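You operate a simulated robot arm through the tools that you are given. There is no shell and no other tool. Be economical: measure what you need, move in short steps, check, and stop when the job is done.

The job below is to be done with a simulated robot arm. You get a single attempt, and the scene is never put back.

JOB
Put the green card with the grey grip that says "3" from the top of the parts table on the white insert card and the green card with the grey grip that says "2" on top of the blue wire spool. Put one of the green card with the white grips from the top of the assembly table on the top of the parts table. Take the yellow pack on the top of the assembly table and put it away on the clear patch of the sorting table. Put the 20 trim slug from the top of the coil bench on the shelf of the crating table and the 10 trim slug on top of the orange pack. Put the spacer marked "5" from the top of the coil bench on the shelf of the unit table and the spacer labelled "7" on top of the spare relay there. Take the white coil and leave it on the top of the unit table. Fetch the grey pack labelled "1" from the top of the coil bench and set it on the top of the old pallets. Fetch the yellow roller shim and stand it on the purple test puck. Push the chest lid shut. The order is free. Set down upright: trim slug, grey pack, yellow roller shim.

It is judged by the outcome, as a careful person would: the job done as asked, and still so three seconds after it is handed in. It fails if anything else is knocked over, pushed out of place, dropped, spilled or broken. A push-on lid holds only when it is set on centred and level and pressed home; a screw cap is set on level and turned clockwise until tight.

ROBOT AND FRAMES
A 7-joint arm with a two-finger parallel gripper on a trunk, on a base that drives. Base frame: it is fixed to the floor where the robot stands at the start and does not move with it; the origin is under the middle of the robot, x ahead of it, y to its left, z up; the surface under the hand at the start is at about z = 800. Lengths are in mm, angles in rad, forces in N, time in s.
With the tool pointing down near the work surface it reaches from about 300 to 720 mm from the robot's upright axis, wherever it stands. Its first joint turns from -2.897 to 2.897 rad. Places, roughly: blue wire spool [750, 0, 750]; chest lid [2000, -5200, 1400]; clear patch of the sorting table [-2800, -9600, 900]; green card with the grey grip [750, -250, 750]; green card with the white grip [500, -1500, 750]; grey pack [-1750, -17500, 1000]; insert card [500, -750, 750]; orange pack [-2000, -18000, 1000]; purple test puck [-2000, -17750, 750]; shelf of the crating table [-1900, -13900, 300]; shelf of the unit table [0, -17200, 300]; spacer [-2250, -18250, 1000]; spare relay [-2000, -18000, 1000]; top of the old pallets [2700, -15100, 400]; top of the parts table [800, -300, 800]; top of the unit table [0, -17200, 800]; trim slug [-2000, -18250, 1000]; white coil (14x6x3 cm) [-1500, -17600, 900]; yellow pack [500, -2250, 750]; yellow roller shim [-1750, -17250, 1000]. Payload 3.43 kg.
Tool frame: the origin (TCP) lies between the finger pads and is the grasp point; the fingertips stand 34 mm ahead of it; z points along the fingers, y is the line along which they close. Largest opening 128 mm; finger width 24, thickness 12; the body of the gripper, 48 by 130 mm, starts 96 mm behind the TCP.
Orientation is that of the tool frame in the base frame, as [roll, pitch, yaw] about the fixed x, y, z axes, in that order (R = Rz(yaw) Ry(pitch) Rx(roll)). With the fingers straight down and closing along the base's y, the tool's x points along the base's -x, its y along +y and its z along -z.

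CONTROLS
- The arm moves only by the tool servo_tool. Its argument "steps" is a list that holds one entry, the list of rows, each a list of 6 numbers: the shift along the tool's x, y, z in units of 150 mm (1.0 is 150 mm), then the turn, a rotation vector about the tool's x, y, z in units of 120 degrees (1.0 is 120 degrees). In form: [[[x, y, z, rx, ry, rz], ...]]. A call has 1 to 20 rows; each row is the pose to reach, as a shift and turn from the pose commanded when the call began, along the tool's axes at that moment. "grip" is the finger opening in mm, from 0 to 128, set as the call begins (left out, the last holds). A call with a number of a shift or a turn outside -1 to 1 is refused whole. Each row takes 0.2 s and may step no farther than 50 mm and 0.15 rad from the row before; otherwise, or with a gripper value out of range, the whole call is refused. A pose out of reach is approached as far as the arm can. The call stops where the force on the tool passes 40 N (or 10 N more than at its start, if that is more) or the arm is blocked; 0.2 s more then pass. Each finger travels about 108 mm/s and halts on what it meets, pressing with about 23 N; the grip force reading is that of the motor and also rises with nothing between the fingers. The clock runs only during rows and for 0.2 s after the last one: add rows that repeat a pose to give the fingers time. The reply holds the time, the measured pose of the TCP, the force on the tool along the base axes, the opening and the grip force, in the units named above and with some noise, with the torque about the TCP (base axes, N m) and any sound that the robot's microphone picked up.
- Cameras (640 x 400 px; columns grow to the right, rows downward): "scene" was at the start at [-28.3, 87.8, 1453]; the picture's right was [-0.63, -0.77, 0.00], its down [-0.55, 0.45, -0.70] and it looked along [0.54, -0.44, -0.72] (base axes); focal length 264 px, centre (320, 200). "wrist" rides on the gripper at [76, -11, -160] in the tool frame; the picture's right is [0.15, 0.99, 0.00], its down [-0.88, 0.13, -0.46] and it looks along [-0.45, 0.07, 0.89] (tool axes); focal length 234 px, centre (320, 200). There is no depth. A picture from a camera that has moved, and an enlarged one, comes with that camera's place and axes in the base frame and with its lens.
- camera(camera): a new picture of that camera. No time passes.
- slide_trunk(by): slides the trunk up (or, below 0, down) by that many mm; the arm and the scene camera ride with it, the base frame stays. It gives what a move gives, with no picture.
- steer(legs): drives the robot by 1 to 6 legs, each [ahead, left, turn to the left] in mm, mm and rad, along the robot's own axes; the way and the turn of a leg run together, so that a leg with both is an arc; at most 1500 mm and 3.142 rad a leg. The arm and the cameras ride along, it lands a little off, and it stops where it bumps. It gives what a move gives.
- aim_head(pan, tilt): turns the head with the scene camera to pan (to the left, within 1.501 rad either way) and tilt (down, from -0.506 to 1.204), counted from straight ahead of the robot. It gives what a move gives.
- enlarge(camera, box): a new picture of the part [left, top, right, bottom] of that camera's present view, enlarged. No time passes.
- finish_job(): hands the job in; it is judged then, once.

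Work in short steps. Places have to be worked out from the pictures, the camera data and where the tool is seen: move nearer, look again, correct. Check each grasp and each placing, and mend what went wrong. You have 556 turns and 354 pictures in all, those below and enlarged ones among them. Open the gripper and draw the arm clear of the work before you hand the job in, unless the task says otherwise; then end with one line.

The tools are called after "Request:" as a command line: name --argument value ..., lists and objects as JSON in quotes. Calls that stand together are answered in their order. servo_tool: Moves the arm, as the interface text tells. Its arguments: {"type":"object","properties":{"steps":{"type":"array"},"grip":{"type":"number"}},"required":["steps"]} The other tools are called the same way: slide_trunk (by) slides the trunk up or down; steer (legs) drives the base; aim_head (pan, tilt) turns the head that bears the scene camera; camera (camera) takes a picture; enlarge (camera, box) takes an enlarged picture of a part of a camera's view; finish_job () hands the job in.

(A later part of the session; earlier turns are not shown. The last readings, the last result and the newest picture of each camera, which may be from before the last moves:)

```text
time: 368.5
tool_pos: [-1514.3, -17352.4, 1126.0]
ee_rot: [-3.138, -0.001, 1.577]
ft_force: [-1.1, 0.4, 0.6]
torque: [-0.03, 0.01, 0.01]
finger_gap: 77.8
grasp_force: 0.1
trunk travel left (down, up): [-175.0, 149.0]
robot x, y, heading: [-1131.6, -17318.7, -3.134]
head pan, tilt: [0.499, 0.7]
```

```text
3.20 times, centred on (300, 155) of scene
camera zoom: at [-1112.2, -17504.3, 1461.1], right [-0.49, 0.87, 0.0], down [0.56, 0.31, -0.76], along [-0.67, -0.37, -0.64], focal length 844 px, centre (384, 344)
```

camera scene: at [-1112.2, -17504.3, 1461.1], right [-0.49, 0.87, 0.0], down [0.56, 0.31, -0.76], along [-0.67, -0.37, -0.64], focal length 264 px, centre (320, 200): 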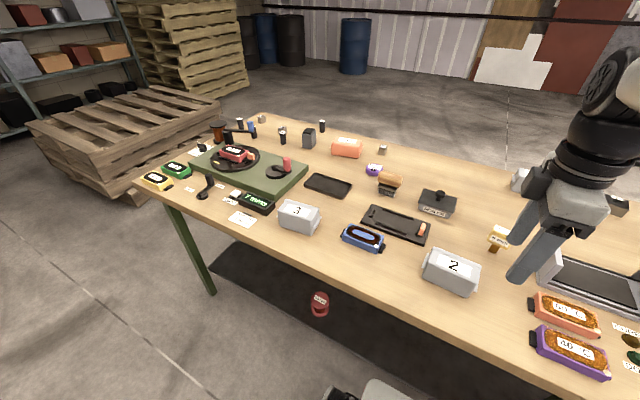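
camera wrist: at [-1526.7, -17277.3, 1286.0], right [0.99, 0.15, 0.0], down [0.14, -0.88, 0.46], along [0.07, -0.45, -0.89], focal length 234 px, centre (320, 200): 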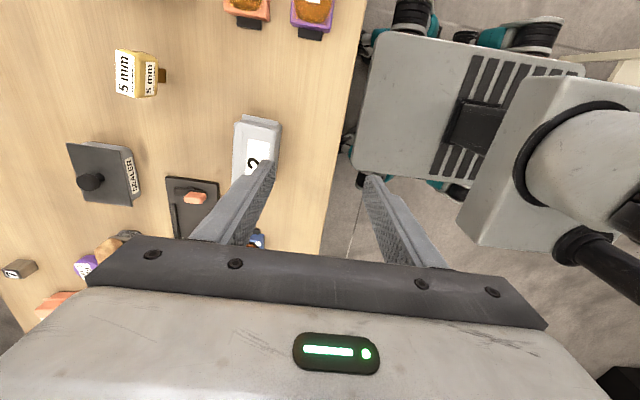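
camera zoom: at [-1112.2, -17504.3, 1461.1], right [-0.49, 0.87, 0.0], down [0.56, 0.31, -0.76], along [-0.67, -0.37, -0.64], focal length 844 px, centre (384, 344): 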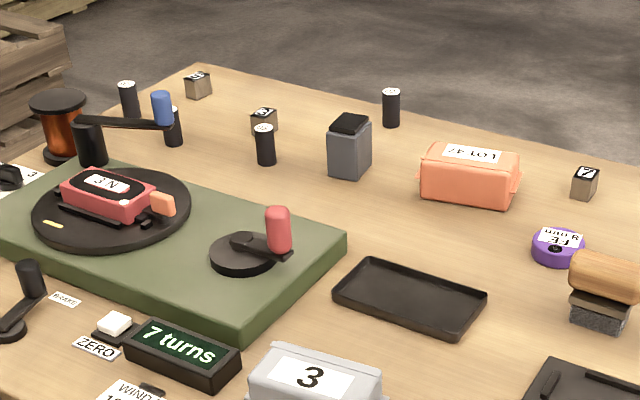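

Shim: head ≈60 (y) × 28 (x), centre (-1771,-17313), top ≈955, on a stem. Fingers already close along x. Approach above it.

Request:
servo_tool --steps '[[[0.05, -0.3, 0, 0, 0, 0], [0.1, -0.6, 0.03, 0, 0, 0], [0.2, -0.87, 0.1, 0, 0, 0], [0.27, -1, 0.2, 0, 0, 0]]]' --grip 80

Request:
servo_tool --steps '[[[0, -0.25, 0, 0, 0, 0], [0, -0.5, 0, 0, 0, 0], [0, -0.7, 0.1, 0, 0, 0], [0, -0.7, 0.1, 0, 0, 0]]]'

Request:
camera --camera "wrist"

Request:
enlarge --camera "scene" --box '[420, 170, 580, 290]'

```text
time: 369.5
tool_pos: [-1661.4, -17312.3, 1096.4]
ee_rot: [-3.136, 0.001, 1.576]
ft_force: [0.7, 0.0, 0.3]
torque: [0.01, 0.0, -0.02]
finger_gap: 79.9
grasp_force: 0.1
trunk travel left (down, up): [-175.0, 149.0]
robot x, y, heading: [-1127.9, -17321.3, -3.129]
head pan, tilt: [0.499, 0.7]
```

```text
time: 370.5
tool_pos: [-1767.9, -17313.1, 1082.1]
ee_rot: [-3.138, -0.001, 1.576]
ft_force: [-0.1, -0.4, 0.4]
torque: [0.01, -0.03, -0.02]
finger_gap: 80.0
grasp_force: 0.1
trunk travel left (down, up): [-175.0, 149.0]
robot x, y, heading: [-1132.1, -17324.4, -3.129]
head pan, tilt: [0.499, 0.7]
```

```text
252 pictures are left
camera wrist: at [-1780.4, -17238.0, 1241.9], right [0.99, 0.15, 0.0], down [0.14, -0.88, 0.46], along [0.07, -0.45, -0.89], focal length 234 px, centre (320, 200)
```

wrist: 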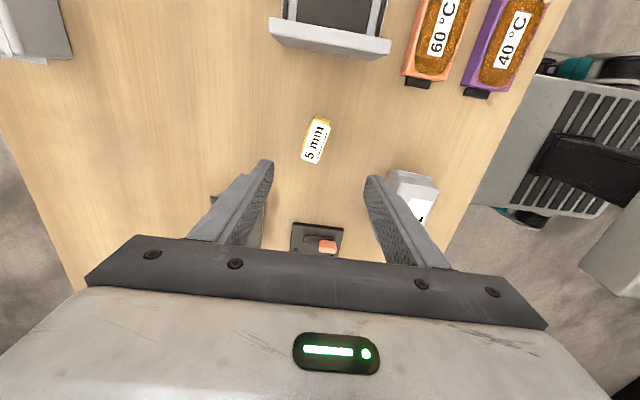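

```text
3.33 times, centred on (500, 230) of scene
camera zoom: at [-1112.4, -17504.4, 1461.2], right [-0.49, 0.87, 0.0], down [0.56, 0.32, -0.76], along [-0.67, -0.37, -0.64], focal length 880 px, centre (-280, 100)
```

zoom: 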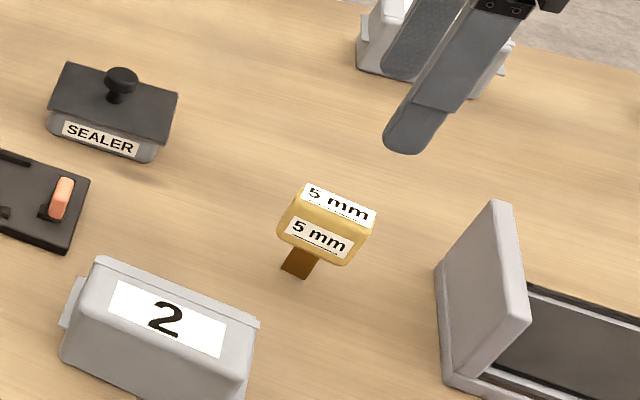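

Refined (-1776,-17305), axis tilted ~7°, top 950. Rotate and descend to TCP ≈934.

Request:
servo_tool --steps '[[[0.053, -0.053, 0.15, 0, 0, 0.04], [0.053, -0.053, 0.4, 0, 0, 0.0625], [0.053, -0.053, 0.6, 0, 0, 0.0625], [0.053, -0.053, 0.6, 0, 0, 0.0625]]]' --grip 64

Request:
camera --camera "wrist"

```text
time: 371.5
tool_pos: [-1775.7, -17305.7, 990.8]
ee_rot: [-3.138, 0.0, 1.445]
ft_force: [-0.8, 0.1, 0.2]
torque: [0.01, -0.03, 0.0]
finger_gap: 63.9
grasp_force: 0.1
trunk travel left (down, up): [-175.0, 149.0]
robot x, y, heading: [-1129.3, -17321.9, -3.127]
head pan, tilt: [0.499, 0.7]
```

```text
250 pictures are left
camera wrist: at [-1778.1, -17228.7, 1150.9], right [1.0, 0.02, 0.0], down [0.02, -0.89, 0.46], along [0.01, -0.46, -0.89], focal length 234 px, centre (320, 200)
```

wrist: 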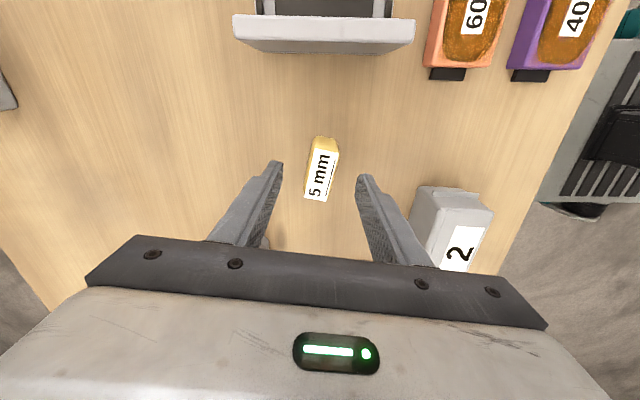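

Request:
servo_tool --steps '[[[0.02, 0, 0.15, 0, 0, 0.02], [0.02, 0, 0.3, 0, 0, 0.02], [0.02, 0, 0.37, 0, 0, 0.02], [0.02, 0, 0.37, 0, 0, 0.02]]]'

Request:
servo_tool --steps '[[[0, 0, 0, 0, 0, 0], [0, 0, 0, 0, 0, 0], [0, 0, 0, 0, 0, 0], [0, 0, 0, 0, 0, 0]]]' --grip 0

Request:
enlarge --camera "scene" --box '[420, 170, 580, 290]'

```text
time: 372.5
tool_pos: [-1775.7, -17302.6, 936.8]
ee_rot: [-3.139, 0.001, 1.404]
ft_force: [-1.0, 0.0, 0.3]
torque: [0.0, -0.02, 0.02]
finger_gap: 64.0
grasp_force: 0.2
trunk travel left (down, up): [-175.0, 149.0]
robot x, y, heading: [-1128.6, -17322.1, -3.13]
head pan, tilt: [0.499, 0.7]
```

```text
time: 373.5
tool_pos: [-1775.2, -17302.5, 935.3]
ee_rot: [-3.137, -0.001, 1.404]
ft_force: [-0.1, 0.5, -0.5]
torque: [-0.01, 0.05, -0.03]
finger_gap: 27.7
grasp_force: 23.3
trunk travel left (down, up): [-175.0, 149.0]
robot x, y, heading: [-1131.7, -17322.5, -3.129]
head pan, tilt: [0.499, 0.7]
```

```text
3.33 times, centred on (500, 230) of scene
camera zoom: at [-1112.2, -17504.3, 1461.1], right [-0.49, 0.87, 0.0], down [0.56, 0.31, -0.76], along [-0.67, -0.37, -0.64], focal length 880 px, centre (-280, 100)
```

zoom: 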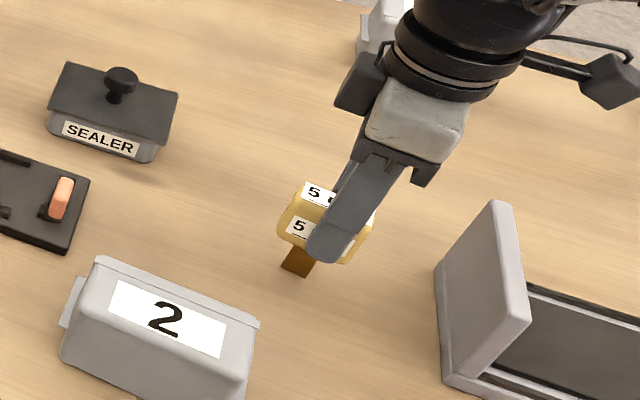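

Gripped (27.7 mm). Lift and retract.

Request:
servo_tool --steps '[[[0, 0, -0.2, 0, 0, 0], [0, 0, -0.5, 0, 0, 0], [0, 0, -0.8, 0, 0, 0], [0, 0, -1, 0, 0, 0], [0, 0.25, -1, 0, 0, 0], [0, 0.5, -1, 0, 0, 0], [0, 0.75, -1, 0, 0, 0], [0, 1, -1, 0, 0, 0]]]'

Request:
servo_tool --steps '[[[0, 0.3, -0.1, 0, 0, 0], [0, 0.6, -0.2, 0, 0, 0], [0, 0.8, -0.3, 0, 0, 0]]]'

Request:
camera --camera "wrist"

Request:
steer --legs '[[-300, 0, 0], [0, -1200, 0], [0, -1100, 0]]'

Request:
camera --camera "scene"

```text
time: 375.3
tool_pos: [-1629.2, -17327.0, 1088.1]
ee_rot: [-3.139, 0.0, 1.402]
ft_force: [-1.1, -0.3, -0.4]
torque: [0.03, -0.06, 0.02]
finger_gap: 27.4
grasp_force: 23.4
trunk travel left (down, up): [-175.0, 149.0]
robot x, y, heading: [-1132.0, -17318.1, -3.133]
head pan, tilt: [0.499, 0.7]
```

```text
time: 376.1
tool_pos: [-1511.3, -17348.6, 1131.7]
ee_rot: [-3.141, 0.003, 1.403]
ft_force: [-0.1, 0.4, -0.5]
torque: [0.02, -0.05, 0.03]
finger_gap: 27.8
grasp_force: 23.1
trunk travel left (down, up): [-175.0, 149.0]
robot x, y, heading: [-1131.8, -17324.4, -3.131]
head pan, tilt: [0.499, 0.7]
```

```text
248 pictures are left
camera wrist: at [-1510.9, -17272.4, 1291.8], right [1.0, -0.02, 0.0], down [-0.02, -0.89, 0.46], along [-0.01, -0.46, -0.89], focal length 234 px, centre (320, 200)
```

wrist: 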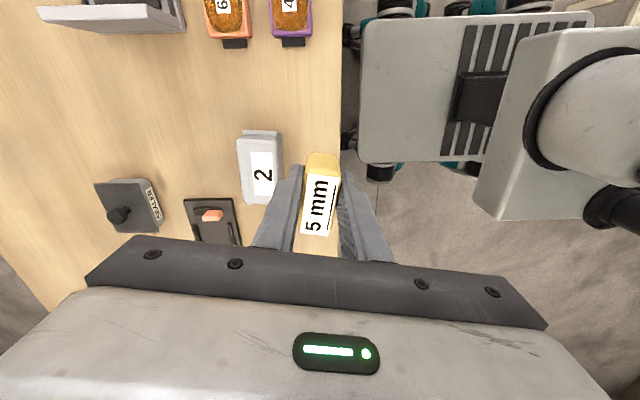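

```text
time: 400.1
tool_pos: [-1233.7, -15029.0, 1132.5]
ee_rot: [-3.138, 0.0, 1.393]
ft_force: [-0.4, -0.4, -1.5]
torque: [0.01, -0.02, 0.01]
finger_gap: 27.6
grasp_force: 22.9
trunk travel left (down, up): [-175.0, 149.0]
robot x, y, heading: [-848.9, -15003.5, -3.143]
head pan, tilt: [0.499, 0.7]
```

```text
247 pictures are left
camera scene: at [-835.0, -15188.1, 1461.2], right [-0.48, 0.88, 0.0], down [0.56, 0.31, -0.76], along [-0.67, -0.37, -0.64], focal length 264 px, centre (320, 200)
```

scene: 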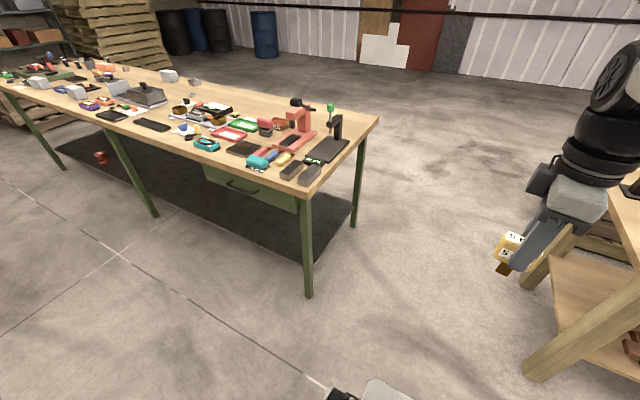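

Drive through the gap (y≈-15060) to the back side of the bench, turn around and go down to y≈-17750.

Request:
steer --legs '[[0, 60, 0], [1000, 0, 0], [1000, 0, 0], [0, 0, 3.14]]'

Request:
camera --camera "scene"

```text
time: 418.4
tool_pos: [-2429.5, -15037.5, 1132.9]
ee_rot: [-3.141, 0.001, -1.703]
ft_force: [-1.1, 0.4, -0.9]
torque: [-0.01, 0.0, -0.03]
finger_gap: 27.6
grasp_force: 23.0
trunk travel left (down, up): [-175.0, 149.0]
robot x, y, heading: [-2809.1, -15081.0, 0.05]
head pan, tilt: [0.499, 0.7]
```

```text
246 pictures are left
camera scene: at [-2836.4, -14898.2, 1461.2], right [0.52, -0.85, 0.0], down [-0.55, -0.33, -0.76], along [0.65, 0.4, -0.64], focal length 264 px, centre (320, 200)
```

scene: 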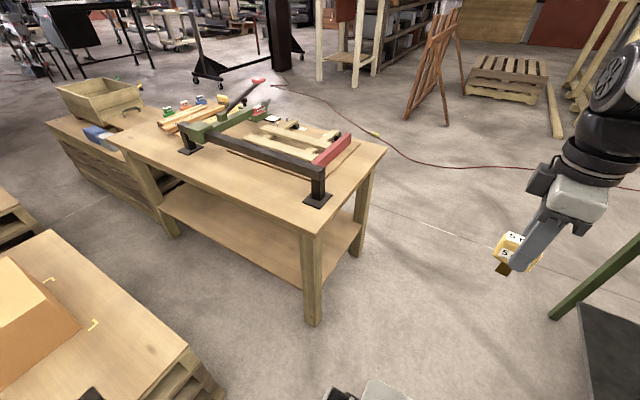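

Square up and slide right (−y) along the bench's back side.

Request:
steer --legs '[[0, 0, -0.05], [0, -1300, 0], [0, -1300, 0]]'

Request:
camera --camera "scene"

```text
time: 443.1
tool_pos: [-2441.2, -17582.2, 1132.8]
ee_rot: [-3.139, 0.001, -1.749]
ft_force: [0.8, 0.5, -0.9]
torque: [-0.01, 0.0, 0.0]
finger_gap: 27.6
grasp_force: 22.6
trunk travel left (down, up): [-175.0, 149.0]
robot x, y, heading: [-2828.8, -17604.9, 0.003]
head pan, tilt: [0.499, 0.7]
```

```text
245 pictures are left
camera scene: at [-2841.1, -17424.6, 1461.2], right [0.48, -0.88, 0.0], down [-0.57, -0.31, -0.76], along [0.67, 0.37, -0.64], focal length 264 px, centre (320, 200)
```

scene: 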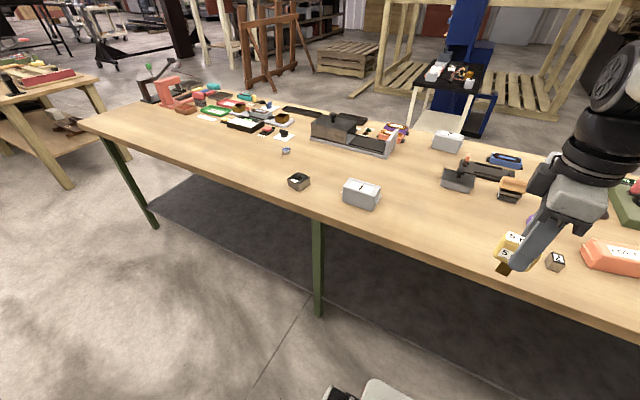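

Move in toward the bench: ahead 300, right 120.

Request:
steer --legs '[[300, -120, 0]]'

Request:
camera --camera "wrist"

Request:
aim_head --pan 0.3 --tilt 0.8

Request:
camera --camera "scene"

```text
time: 445.4
tool_pos: [-2155.6, -17698.4, 1133.0]
ee_rot: [-3.139, 0.001, -1.75]
ft_force: [0.7, 0.3, -0.7]
torque: [0.01, -0.04, 0.05]
finger_gap: 27.7
grasp_force: 22.9
trunk travel left (down, up): [-175.0, 149.0]
robot x, y, heading: [-2537.5, -17722.1, -0.001]
head pan, tilt: [0.499, 0.7]
stopped in leg 1: the robot was blocked; the commanded pose is now the measured one
```

```text
244 pictures are left
camera wrist: at [-2160.7, -17775.0, 1292.1], right [-1.0, 0.03, 0.0], down [0.03, 0.89, 0.46], along [0.02, 0.46, -0.89], focal length 234 px, centre (320, 200)
```

wrist: 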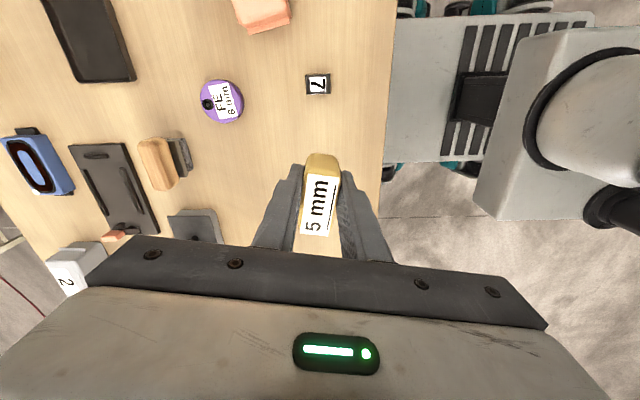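

```text
time: 446.1
tool_pos: [-2155.7, -17697.4, 1132.3]
ee_rot: [-3.139, 0.0, -1.75]
ft_force: [-0.3, 0.9, -1.4]
torque: [-0.01, 0.02, -0.05]
finger_gap: 27.6
grasp_force: 23.3
trunk travel left (down, up): [-175.0, 149.0]
robot x, y, heading: [-2538.4, -17721.0, 0.005]
head pan, tilt: [0.3, 0.799]
```

```text
243 pictures are left
camera scene: at [-2552.6, -17556.8, 1452.9], right [0.3, -0.96, 0.0], down [-0.68, -0.21, -0.7], along [0.67, 0.21, -0.72], focal length 264 px, centre (320, 200)
```

scene: 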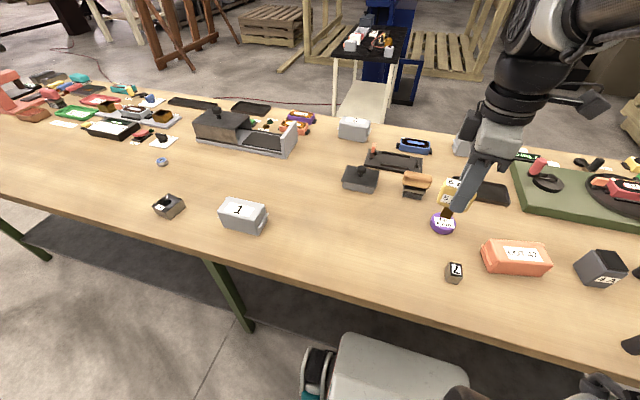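

Puck ≈(-1998,-17747). Zoom in for its top and orientation.

Request:
enlarge --camera "scene" --box '[400, 180, 520, 270]'

Request:
enlarge --camera "wrist" --box '[180, 50, 360, 150]'

```text
4.44 times, centred on (460, 225) of scene
camera zoom: at [-2552.6, -17556.8, 1452.9], right [0.3, -0.96, 0.0], down [-0.68, -0.21, -0.7], along [0.67, 0.21, -0.72], focal length 1173 px, centre (-302, 89)
```

zoom: 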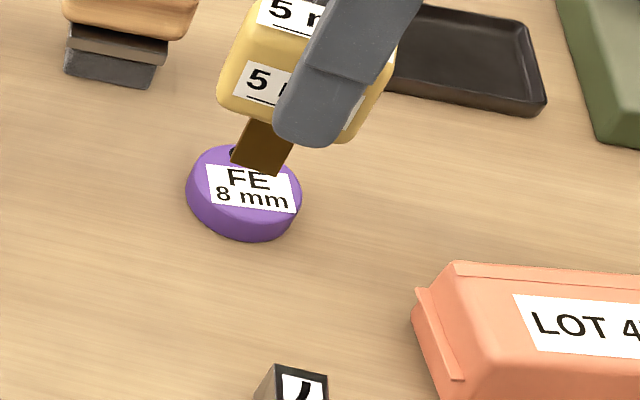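

```text
3.56 times, centred on (270, 100) of wrist
camera zoom: at [-2160.5, -17774.9, 1292.2], right [-1.0, 0.03, 0.0], down [0.03, 0.89, 0.46], along [0.02, 0.46, -0.89], focal length 833 px, centre (498, 556)
```

zoom: 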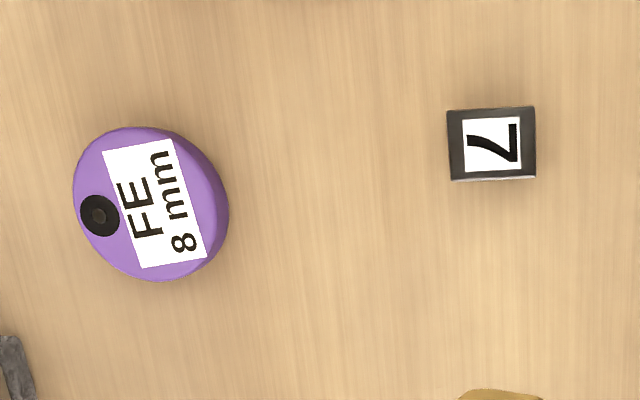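

Move shim over the puck (target (-2003,-17747)), hovering ~50 mm above.

Request:
servo_tool --steps '[[[0.03, -0.3, 0, 0, 0, 0], [0.06, -0.6, 0.1, 0, 0, 0], [0.1, -0.85, 0.3, 0, 0, 0], [0.14, -1, 0.5, 0, 0, 0], [0.14, -1, 0.75, 0, 0, 0], [0.14, -1, 0.75, 0, 0, 0]]]'

Request:
servo_tool --steps '[[[0, -0.06, 0, 0, 0, 0], [0, -0.06, 0.05, 0, 0, 0], [0, -0.06, 0.05, 0, 0, 0]]]'

Request:
enlarge --camera "scene" --box '[400, 160, 520, 250]'

Request:
camera --camera "wrist"

```text
time: 447.5
tool_pos: [-2014.6, -17744.0, 1022.0]
ee_rot: [-3.139, 0.0, -1.75]
ft_force: [0.2, -0.6, -1.0]
torque: [0.0, 0.0, 0.01]
finger_gap: 27.5
grasp_force: 22.8
trunk travel left (down, up): [-175.0, 149.0]
robot x, y, heading: [-2538.3, -17717.1, -0.001]
head pan, tilt: [0.3, 0.799]
```

```text
time: 448.3
tool_pos: [-2004.2, -17747.2, 1013.3]
ee_rot: [-3.139, 0.0, -1.751]
ft_force: [0.6, 0.7, -0.1]
torque: [-0.04, -0.01, -0.01]
finger_gap: 27.5
grasp_force: 23.1
trunk travel left (down, up): [-175.0, 149.0]
robot x, y, heading: [-2540.1, -17718.4, -0.002]
head pan, tilt: [0.3, 0.799]
```

```text
4.44 times, centred on (460, 205) of scene
camera zoom: at [-2552.5, -17556.9, 1452.9], right [0.3, -0.96, 0.0], down [-0.69, -0.21, -0.7], along [0.67, 0.21, -0.72], focal length 1173 px, centre (-302, 178)
```

zoom: 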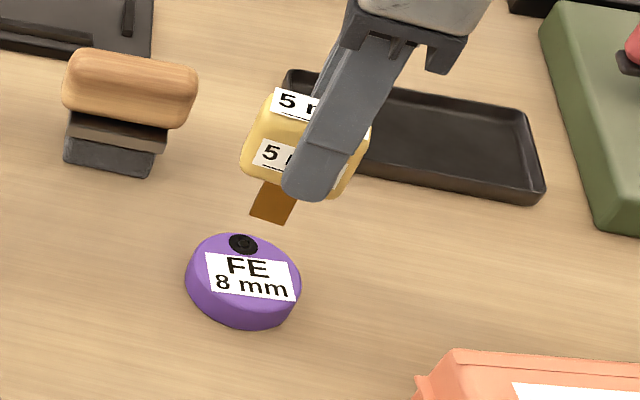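

```text
239 pictures are left
camera wrist: at [-2009.1, -17824.1, 1172.7], right [-1.0, 0.03, 0.0], down [0.03, 0.89, 0.46], along [0.02, 0.46, -0.89], focal length 234 px, centre (320, 200)
```

wrist: 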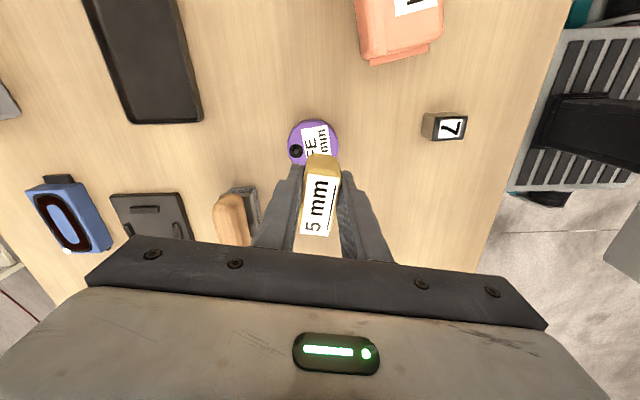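

Stem is over the puck centre within 2 mm. Shift −3 mm x and lower.

Request:
servo_tool --steps '[[[0, 0.02, 0.1, 0, 0, 0], [0, 0.02, 0.2, 0, 0, 0], [0, 0.02, 0.28, 0, 0, 0], [0, 0.02, 0.31, 0, 0, 0], [0, 0.02, 0.31, 0, 0, 0]]]'

Request:
enlarge --camera "scene" --box '[400, 180, 500, 255]'

```text
time: 449.5
tool_pos: [-2004.0, -17746.7, 966.8]
ee_rot: [-3.138, 0.001, -1.751]
ft_force: [0.8, -0.3, -1.2]
torque: [-0.04, -0.02, -0.03]
finger_gap: 27.5
grasp_force: 23.0
trunk travel left (down, up): [-175.0, 149.0]
robot x, y, heading: [-2540.4, -17719.8, -0.004]
head pan, tilt: [0.3, 0.799]
```

```text
5.33 times, centred on (450, 218) of scene
camera zoom: at [-2552.5, -17556.9, 1452.9], right [0.3, -0.96, 0.0], down [-0.69, -0.21, -0.7], along [0.67, 0.21, -0.72], focal length 1407 px, centre (-373, 107)
```

zoom: 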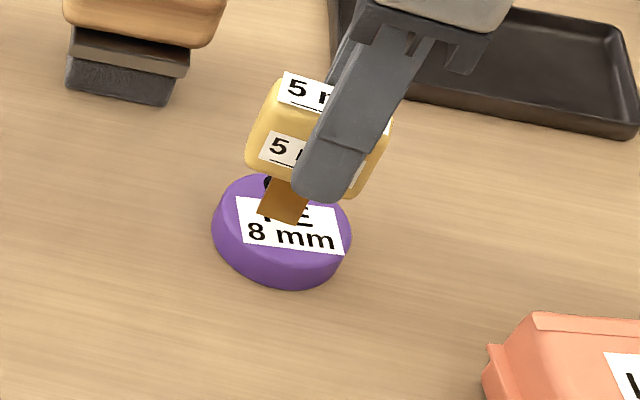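

Good. Lower the last ~10 mm to contact.

Request:
servo_tool --steps '[[[0, 0, 0.02, 0, 0, 0], [0, 0, 0.035, 0, 0, 0], [0, 0, 0.05, 0, 0, 0], [0, 0, 0.062, 0, 0, 0], [0, 0, 0.062, 0, 0, 0]]]'

```text
time: 450.7
tool_pos: [-2004.9, -17747.1, 957.6]
ee_rot: [-3.138, 0.003, -1.75]
ft_force: [-1.9, 1.9, 6.6]
torque: [0.2, 0.13, 0.02]
finger_gap: 27.6
grasp_force: 23.2
trunk travel left (down, up): [-175.0, 149.0]
robot x, y, heading: [-2535.1, -17721.1, -0.001]
head pan, tilt: [0.3, 0.799]
```

Contact at 957.6 as predicted. Release and rise.

Request:
servo_tool --steps '[[[0, 0, 0, 0, 0, 0], [0, 0, 0, 0, 0, 0], [0, 0, 0, 0, 0, 0]]]' --grip 60

Request:
enlarge --camera "scene" --box '[400, 180, 500, 255]'

Request:
servo_tool --steps '[[[0, 0, -0.15, 0, 0, 0], [0, 0, -0.4, 0, 0, 0], [0, 0, -0.7, 0, 0, 0], [0, 0, -1, 0, 0, 0]]]'

Request:
enlarge --camera "scene" --box '[400, 160, 520, 250]'

```text
time: 451.5
tool_pos: [-2006.9, -17746.9, 958.1]
ee_rot: [-3.139, 0.001, -1.752]
ft_force: [0.1, 0.5, 0.8]
torque: [-0.01, -0.02, 0.02]
finger_gap: 60.3
grasp_force: 0.2
trunk travel left (down, up): [-175.0, 149.0]
robot x, y, heading: [-2539.0, -17721.3, 0.001]
head pan, tilt: [0.3, 0.799]
```

```text
5.33 times, centred on (450, 218) of scene
camera zoom: at [-2552.6, -17556.9, 1452.9], right [0.3, -0.96, 0.0], down [-0.68, -0.21, -0.7], along [0.67, 0.21, -0.72], focal length 1407 px, centre (-373, 107)
```

zoom: 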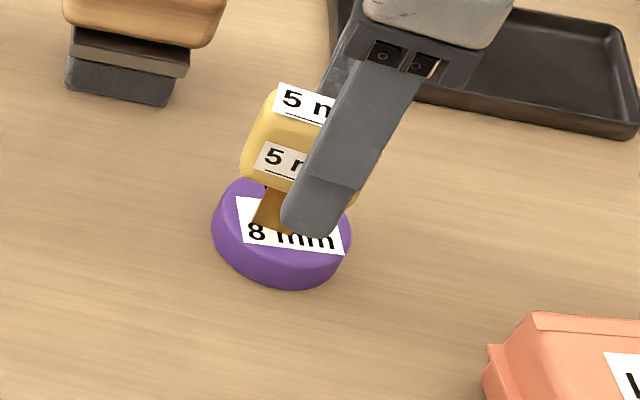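

```text
time: 452.5
tool_pos: [-2008.6, -17747.2, 1108.0]
ee_rot: [-3.137, -0.001, -1.751]
ft_force: [0.5, -1.0, 0.4]
torque: [0.01, 0.04, -0.02]
finger_gap: 59.9
grasp_force: 0.0
trunk travel left (down, up): [-175.0, 149.0]
robot x, y, heading: [-2538.3, -17721.6, -0.001]
head pan, tilt: [0.3, 0.799]
```

```text
4.44 times, centred on (460, 205) of scene
camera zoom: at [-2552.6, -17556.9, 1452.9], right [0.3, -0.96, 0.0], down [-0.68, -0.21, -0.7], along [0.67, 0.21, -0.72], focal length 1173 px, centre (-302, 178)
```

zoom: 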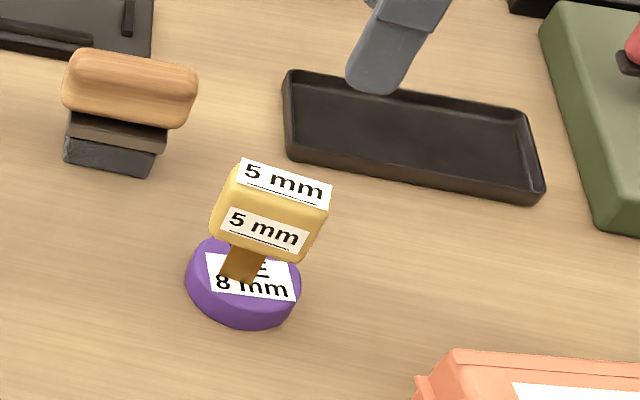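

Shim done. Next spacer 7 (≈(-2156,-17767)). Hover above it.

Request:
servo_tool --steps '[[[0.07, 0.24, 0, 0, 0, -0.02], [0.14, 0.48, 0, 0, 0, -0.04], [0.22, 0.72, 0.05, 0, 0, -0.06], [0.307, 0.94, 0.2, 0, 0, -0.086], [0.307, 0.94, 0.5, 0, 0, -0.086], [0.307, 0.94, 0.7, 0, 0, -0.086], [0.307, 0.94, 0.7, 0, 0, -0.086]]]' --grip 70

Request:
camera --camera "wrist"

Request:
enlarge --camera "scene" --box '[400, 220, 640, 370]'

```text
time: 454.1
tool_pos: [-2152.9, -17765.6, 1000.3]
ee_rot: [-3.139, -0.001, -1.569]
ft_force: [0.6, -0.3, -0.5]
torque: [0.0, 0.01, 0.01]
finger_gap: 69.9
grasp_force: 0.0
trunk travel left (down, up): [-175.0, 149.0]
robot x, y, heading: [-2539.3, -17716.9, -0.003]
head pan, tilt: [0.3, 0.799]
```

```text
235 pictures are left
camera wrist: at [-2143.4, -17842.1, 1160.3], right [-0.99, -0.15, 0.0], down [-0.13, 0.88, 0.46], along [-0.06, 0.45, -0.89], focal length 234 px, centre (320, 200)
```

wrist: 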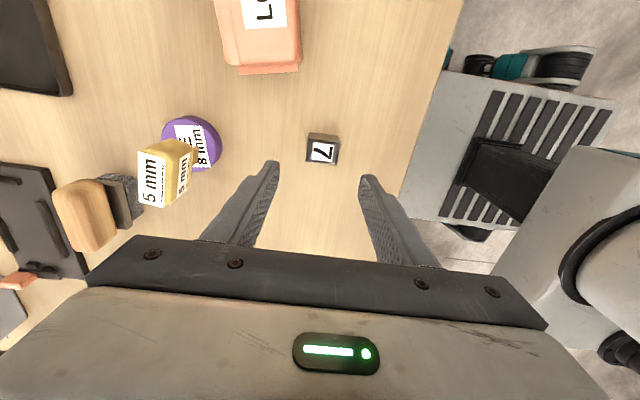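

```text
2.67 times, centred on (520, 295) of scene
camera zoom: at [-2552.4, -17556.9, 1452.9], right [0.3, -0.96, 0.0], down [-0.69, -0.21, -0.7], along [0.67, 0.21, -0.72], focal length 704 px, centre (-213, -53)
```

zoom: 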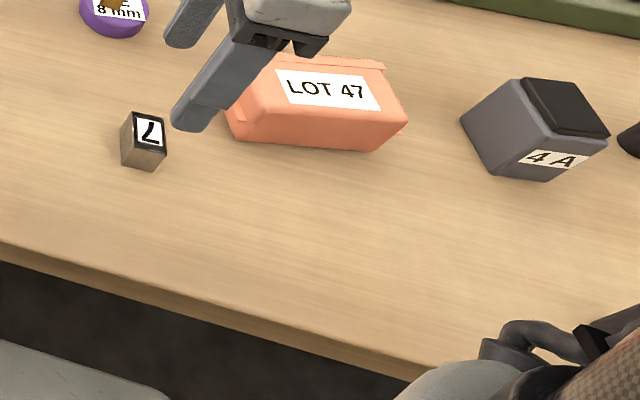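

Spacer 7 at (-2154,-17769), top 887. Descend to TCP 898 and close.

Request:
servo_tool --steps '[[[0.023, 0.007, 0.25, 0, 0, 0], [0.023, 0.007, 0.5, 0, 0, 0], [0.023, 0.007, 0.63, 0, 0, 0], [0.023, 0.007, 0.68, 0, 0, 0], [0.023, 0.007, 0.68, 0, 0, 0]]]'

Request:
servo_tool --steps '[[[0, 0, 0, 0, 0, 0], [0, 0, 0, 0, 0, 0], [0, 0, 0, 0, 0, 0], [0, 0, 0, 0, 0, 0]]]' --grip 0

Request:
enlarge --camera "scene" --box '[400, 220, 640, 370]'

```text
time: 455.3
tool_pos: [-2153.2, -17769.6, 899.7]
ee_rot: [-3.141, -0.002, -1.571]
ft_force: [0.1, -0.1, -0.4]
torque: [0.04, -0.01, 0.0]
finger_gap: 70.0
grasp_force: 0.0
trunk travel left (down, up): [-175.0, 149.0]
robot x, y, heading: [-2539.4, -17724.5, -0.001]
head pan, tilt: [0.3, 0.799]
```

```text
time: 456.3
tool_pos: [-2153.5, -17770.5, 900.3]
ee_rot: [-3.138, -0.002, -1.568]
ft_force: [-0.7, 0.7, -0.6]
torque: [0.01, 0.02, -0.04]
finger_gap: 37.4
grasp_force: 23.0
trunk travel left (down, up): [-175.0, 149.0]
robot x, y, heading: [-2539.0, -17718.6, -0.002]
head pan, tilt: [0.3, 0.799]
```

```text
2.67 times, centred on (520, 295) of scene
camera zoom: at [-2552.6, -17556.9, 1452.9], right [0.3, -0.96, 0.0], down [-0.68, -0.21, -0.7], along [0.67, 0.21, -0.72], focal length 704 px, centre (-213, -53)
```

zoom: 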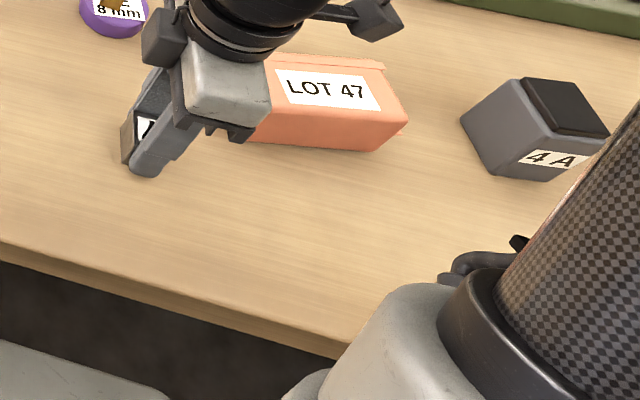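

Gripped. Lift, back off slightly and shift right 320.

Request:
servo_tool --steps '[[[0, 0, -0.2, 0, 0, 0], [0, 0, -0.5, 0, 0, 0], [0, 0, -0.8, 0, 0, 0], [0, 0, -1, 0, 0, 0]]]'

Request:
servo_tool --steps '[[[0, 0.05, -0.3, 0, 0, 0], [0, 0.1, -0.55, 0, 0, 0]]]'

Request:
steer --legs '[[-30, 0, 0], [0, -320, 0]]'

Request:
camera --camera "wrist"

Request:
camera --camera "scene"

```text
time: 457.3
tool_pos: [-2153.1, -17766.2, 1049.0]
ee_rot: [-3.139, -0.001, -1.568]
ft_force: [0.0, 0.5, -1.9]
torque: [0.0, -0.03, 0.01]
finger_gap: 37.3
grasp_force: 22.7
trunk travel left (down, up): [-175.0, 149.0]
robot x, y, heading: [-2535.1, -17723.1, -0.001]
head pan, tilt: [0.3, 0.799]
```

```text
time: 457.9
tool_pos: [-2168.3, -17766.9, 1134.3]
ee_rot: [-3.138, 0.0, -1.568]
ft_force: [-0.2, -1.3, -1.4]
torque: [0.02, 0.01, 0.0]
finger_gap: 37.2
grasp_force: 23.1
trunk travel left (down, up): [-175.0, 149.0]
robot x, y, heading: [-2536.6, -17719.3, -0.001]
head pan, tilt: [0.3, 0.799]
```

```text
time: 462.0
tool_pos: [-2198.5, -18085.9, 1133.2]
ee_rot: [-3.138, 0.0, -1.57]
ft_force: [-1.1, -0.2, -0.6]
torque: [-0.02, -0.06, 0.03]
finger_gap: 37.5
grasp_force: 22.6
trunk travel left (down, up): [-175.0, 149.0]
robot x, y, heading: [-2566.9, -18039.3, -0.006]
head pan, tilt: [0.3, 0.799]
```

```text
232 pictures are left
camera wrist: at [-2189.3, -18163.3, 1292.6], right [-0.99, -0.15, 0.0], down [-0.13, 0.88, 0.46], along [-0.06, 0.45, -0.89], focal length 234 px, centre (320, 200)
```

wrist: 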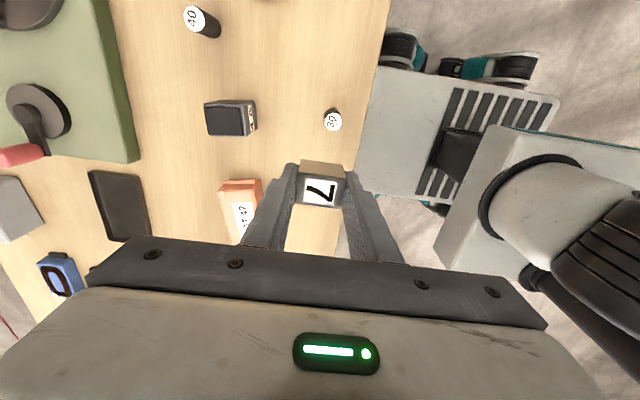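

```text
231 pictures are left
camera scene: at [-2581.6, -17876.9, 1452.9], right [0.29, -0.96, 0.0], down [-0.69, -0.21, -0.7], along [0.67, 0.2, -0.72], focal length 264 px, centre (320, 200)
```

scene: 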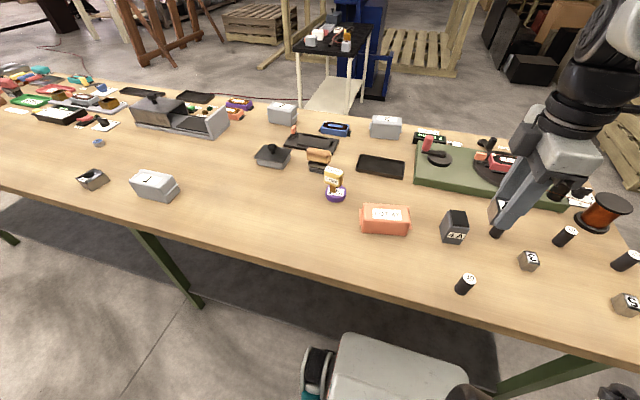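

Request:
enlarge --camera "scene" --box '[420, 180, 640, 320]'

Request:
enlarge --camera "wrist" --box '[160, 0, 380, 140]'

```text
2.86 times, centred on (530, 250) of scene
camera zoom: at [-2581.6, -17876.9, 1452.9], right [0.29, -0.96, 0.0], down [-0.69, -0.21, -0.7], along [0.67, 0.2, -0.72], focal length 754 px, centre (-280, 57)
```

zoom: 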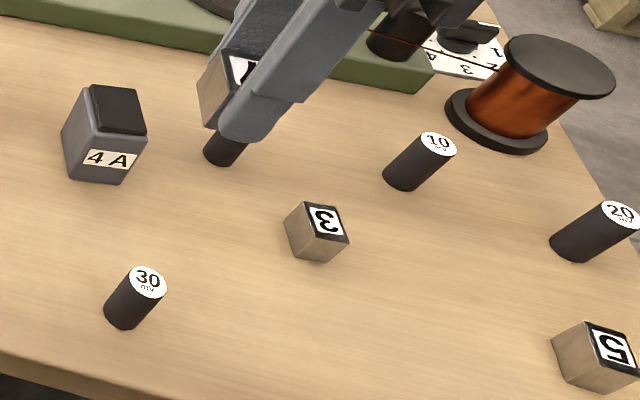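

```text
2.86 times, centred on (270, 70) of wrist
camera zoom: at [-2189.3, -18163.3, 1292.6], right [-0.99, -0.15, 0.0], down [-0.13, 0.88, 0.46], along [-0.06, 0.45, -0.89], focal length 669 px, centre (463, 571)
```

zoom: 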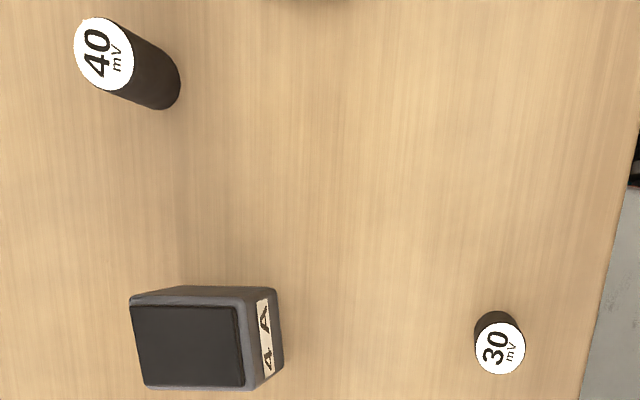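

All labels are readable: slugs 10/20/30/40, spacers 3/5. Relay top ≈(-2053,-18092,928). Carry spacer 7 above it.

Request:
servo_tool --steps '[[[0.01, -0.3, 0, 0, 0, 0], [0.02, -0.6, 0.05, 0, 0, 0], [0.04, -0.85, 0.2, 0, 0, 0], [0.04, -0.967, 0.45, 0, 0, 0], [0.04, -0.967, 0.75, 0, 0, 0], [0.04, -0.967, 0.88, 0, 0, 0], [0.04, -0.967, 0.88, 0, 0, 0]]]'

Request:
enlarge --camera "scene" --box '[410, 170, 530, 260]'

Request:
camera --camera "wrist"

```text
time: 463.6
tool_pos: [-2054.2, -18093.0, 999.6]
ee_rot: [-3.138, 0.0, -1.571]
ft_force: [-0.4, 0.5, 0.1]
torque: [0.0, 0.02, -0.02]
finger_gap: 37.2
grasp_force: 23.3
trunk travel left (down, up): [-175.0, 149.0]
robot x, y, heading: [-2570.4, -18041.0, 0.001]
head pan, tilt: [0.3, 0.799]
```

```text
4.44 times, centred on (470, 215) of scene
camera zoom: at [-2581.5, -17876.9, 1452.9], right [0.29, -0.96, 0.0], down [-0.69, -0.21, -0.7], along [0.67, 0.2, -0.72], focal length 1173 px, centre (-347, 133)
```

zoom: 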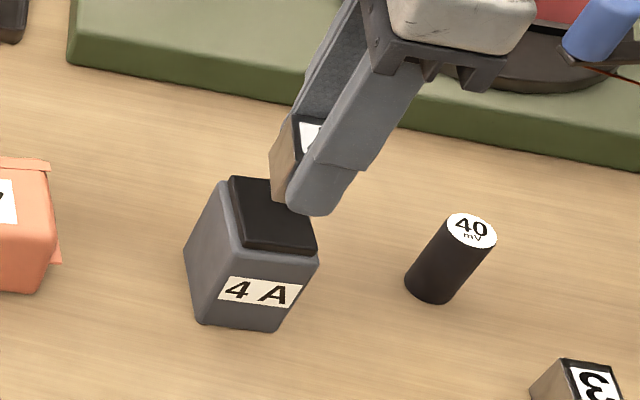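

```text
227 pictures are left
camera wrist: at [-2044.8, -18168.8, 1160.1], right [-0.99, -0.15, 0.0], down [-0.13, 0.88, 0.46], along [-0.06, 0.45, -0.89], focal length 234 px, centre (320, 200)
```

wrist: 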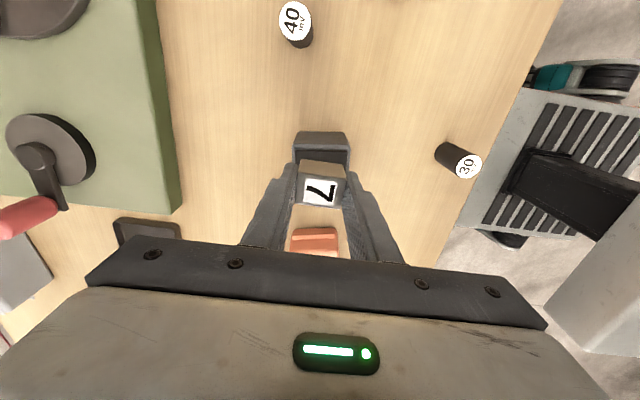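

Aligned with the relay. Lower to contact (expected TCP ≈968).

Request:
servo_tool --steps '[[[0, 0, 0.08, 0, 0, 0], [0, 0, 0.15, 0, 0, 0], [0, 0, 0.18, 0, 0, 0], [0, 0, 0.2, 0, 0, 0], [0, 0, 0.22, 0, 0, 0], [0, 0, 0.235, 0, 0, 0], [0, 0, 0.235, 0, 0, 0]]]'

Request:
enlarge --camera "scene" --box '[410, 170, 530, 260]'

```text
time: 465.0
tool_pos: [-2052.5, -18094.2, 972.2]
ee_rot: [-3.13, -0.001, -1.574]
ft_force: [-6.4, 0.7, 19.3]
torque: [0.05, 0.65, 0.01]
finger_gap: 37.2
grasp_force: 23.6
trunk travel left (down, up): [-175.0, 149.0]
robot x, y, heading: [-2567.1, -18039.2, -0.003]
head pan, tilt: [0.3, 0.799]
stopped in row 6: the force on the tool passed its limit at 44 N (the readings are from after the stop); the commanded pose is now the measured one
```

```text
4.44 times, centred on (470, 215) of scene
camera zoom: at [-2583.8, -17876.8, 1452.7], right [0.29, -0.96, 0.0], down [-0.68, -0.21, -0.7], along [0.67, 0.2, -0.72], focal length 1173 px, centre (-347, 133)
```

zoom: 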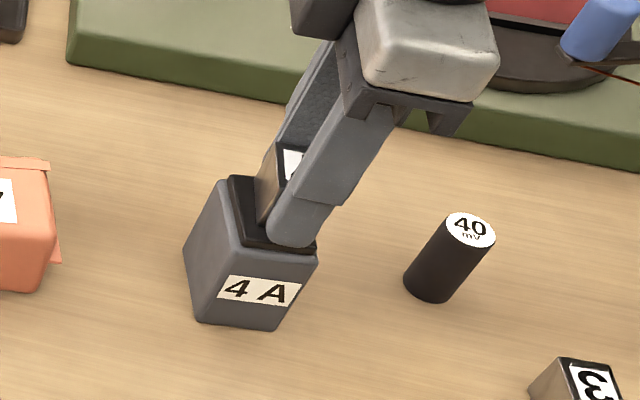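

Contact. Ease, release gently, and lift.

Request:
servo_tool --steps '[[[0, 0, -0.01, 0, 0, 0], [0, 0, -0.01, 0, 0, 0]]]'

Request:
servo_tool --steps '[[[0, 0, 0, 0, 0, 0], [0, 0, 0, 0, 0, 0], [0, 0, 0, 0, 0, 0]]]' --grip 64

Request:
servo_tool --steps '[[[0, 0, -0.15, 0, 0, 0], [0, 0, -0.4, 0, 0, 0], [0, 0, -0.7, 0, 0, 0], [0, 0, -1, 0, 0, 0]]]'

Request:
enlarge --camera "scene" --box '[410, 170, 640, 320]'

```text
time: 465.6
tool_pos: [-2051.9, -18093.4, 972.1]
ee_rot: [-3.132, -0.002, -1.573]
ft_force: [-6.0, -0.1, 13.8]
torque: [-0.02, 0.52, 0.01]
finger_gap: 37.4
grasp_force: 22.9
trunk travel left (down, up): [-175.0, 149.0]
robot x, y, heading: [-2566.6, -18041.2, 0.004]
head pan, tilt: [0.3, 0.799]
```

```text
time: 466.4
tool_pos: [-2051.7, -18093.9, 973.2]
ee_rot: [-3.131, -0.001, -1.573]
ft_force: [0.5, -3.9, 18.5]
torque: [0.01, 0.54, 0.09]
finger_gap: 63.1
grasp_force: 0.1
trunk travel left (down, up): [-175.0, 149.0]
robot x, y, heading: [-2565.9, -18039.8, -0.004]
head pan, tilt: [0.3, 0.799]
```

```text
time: 467.4
tool_pos: [-2053.1, -18096.1, 1119.5]
ee_rot: [-3.136, -0.001, -1.573]
ft_force: [-0.4, 0.6, 0.1]
torque: [0.03, 0.02, -0.02]
finger_gap: 64.0
grasp_force: 0.0
trunk travel left (down, up): [-175.0, 149.0]
robot x, y, heading: [-2565.3, -18038.6, -0.0]
head pan, tilt: [0.3, 0.799]
```

```text
2.67 times, centred on (525, 245) of scene
camera zoom: at [-2581.6, -17876.9, 1452.9], right [0.29, -0.96, 0.0], down [-0.69, -0.21, -0.7], along [0.67, 0.2, -0.72], focal length 704 px, centre (-227, 80)
```

zoom: 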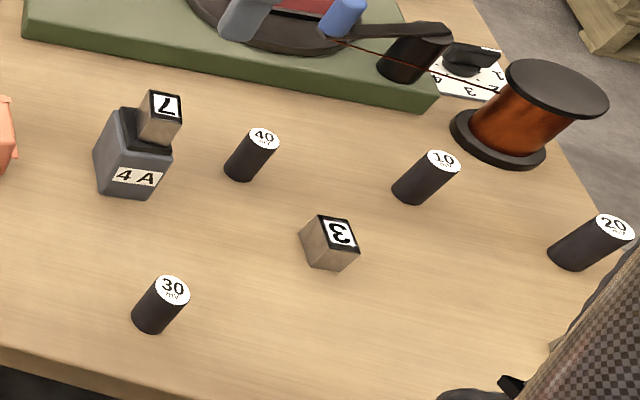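

Spacer 7 sits on the relay. Next slug 10 at ≈(-2000,-18371). Shift right 130 and approach.

Request:
steer --legs '[[0, -150, 0]]'

Request:
camera --camera "wrist"

Request:
camera --camera "scene"

```text
time: 469.5
tool_pos: [-2053.4, -18249.2, 1119.4]
ee_rot: [-3.134, -0.001, -1.573]
ft_force: [0.2, -0.9, -0.1]
torque: [0.0, 0.01, -0.01]
finger_gap: 64.2
grasp_force: 0.1
trunk travel left (down, up): [-175.0, 149.0]
robot x, y, heading: [-2567.2, -18191.1, 0.0]
head pan, tilt: [0.3, 0.799]
```

```text
224 pictures are left
camera wrist: at [-2044.6, -18324.7, 1279.6], right [-0.99, -0.15, -0.01], down [-0.13, 0.88, 0.45], along [-0.06, 0.45, -0.89], focal length 234 px, centre (320, 200)
```

wrist: 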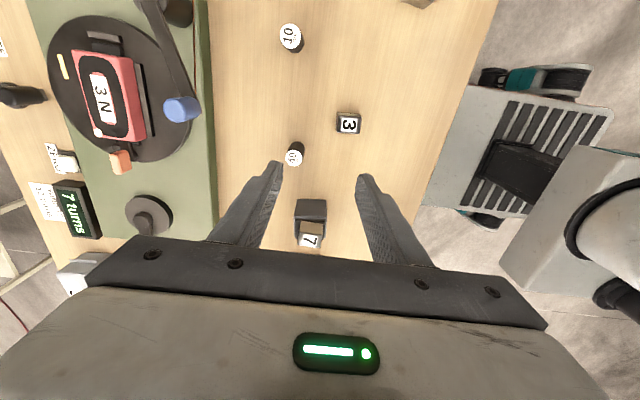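

```text
223 pictures are left
camera scene: at [-2581.9, -18029.8, 1452.9], right [0.29, -0.96, 0.0], down [-0.69, -0.21, -0.7], along [0.67, 0.2, -0.72], focal length 264 px, centre (320, 200)
```

scene: 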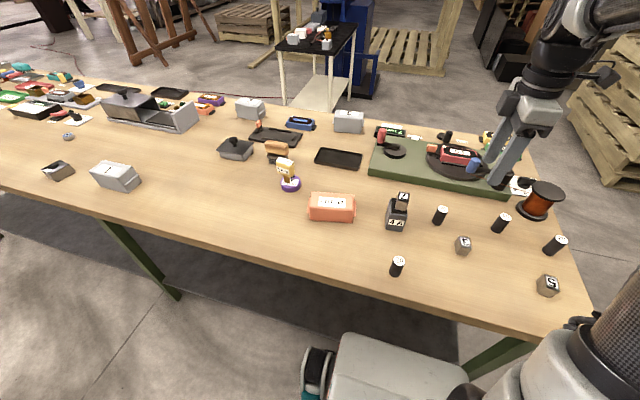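

Request:
servo_tool --steps '[[[0.25, -0.1, 0.1, 0, 0, 0], [0.5, -0.2, 0.2, 0, 0, 0], [0.75, -0.33, 0.3, 0, 0, 0], [0.8, -0.36, 0.5, 0, 0, 0], [0.8, -0.36, 0.73, 0, 0, 0], [0.8, -0.36, 0.73, 0, 0, 0]]]'

Request:
camera --camera "wrist"

Request:
enlarge --camera "scene" --box '[420, 140, 620, 310]'

```text
time: 470.9
tool_pos: [-1996.9, -18369.4, 1010.5]
ee_rot: [-3.133, -0.002, -1.573]
ft_force: [0.2, 0.4, 0.4]
torque: [0.02, 0.03, -0.06]
finger_gap: 63.9
grasp_force: 0.0
trunk travel left (down, up): [-175.0, 149.0]
robot x, y, heading: [-2570.4, -18192.6, 0.002]
head pan, tilt: [0.3, 0.799]
```

```text
222 pictures are left
camera wrist: at [-1988.6, -18445.3, 1170.3], right [-0.99, -0.15, -0.01], down [-0.13, 0.88, 0.45], along [-0.06, 0.45, -0.89], focal length 234 px, centre (320, 200)
```

wrist: 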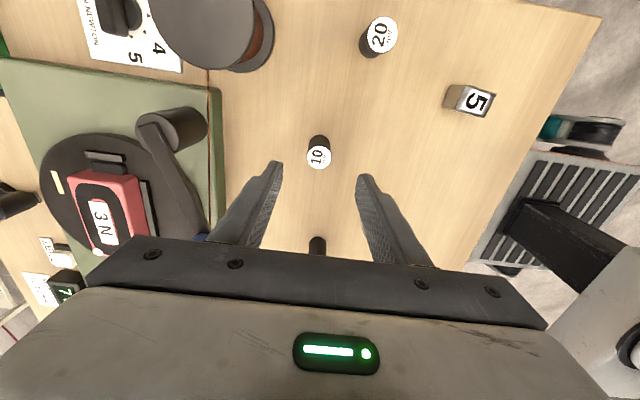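

```text
2.35 times, centred on (520, 225) of scene
camera zoom: at [-2581.8, -18029.8, 1452.9], right [0.29, -0.96, 0.0], down [-0.69, -0.21, -0.7], along [0.67, 0.2, -0.72], focal length 621 px, centre (-151, 141)
```

zoom: 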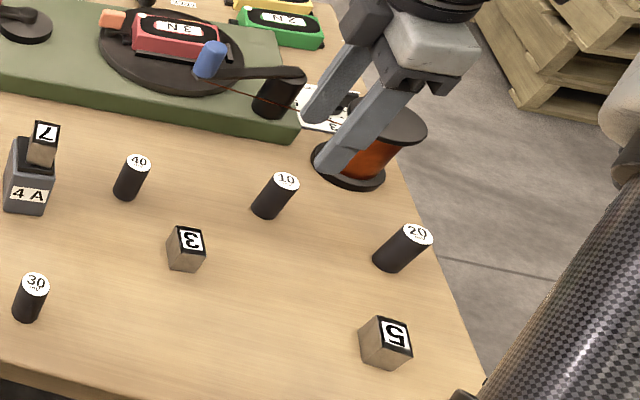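

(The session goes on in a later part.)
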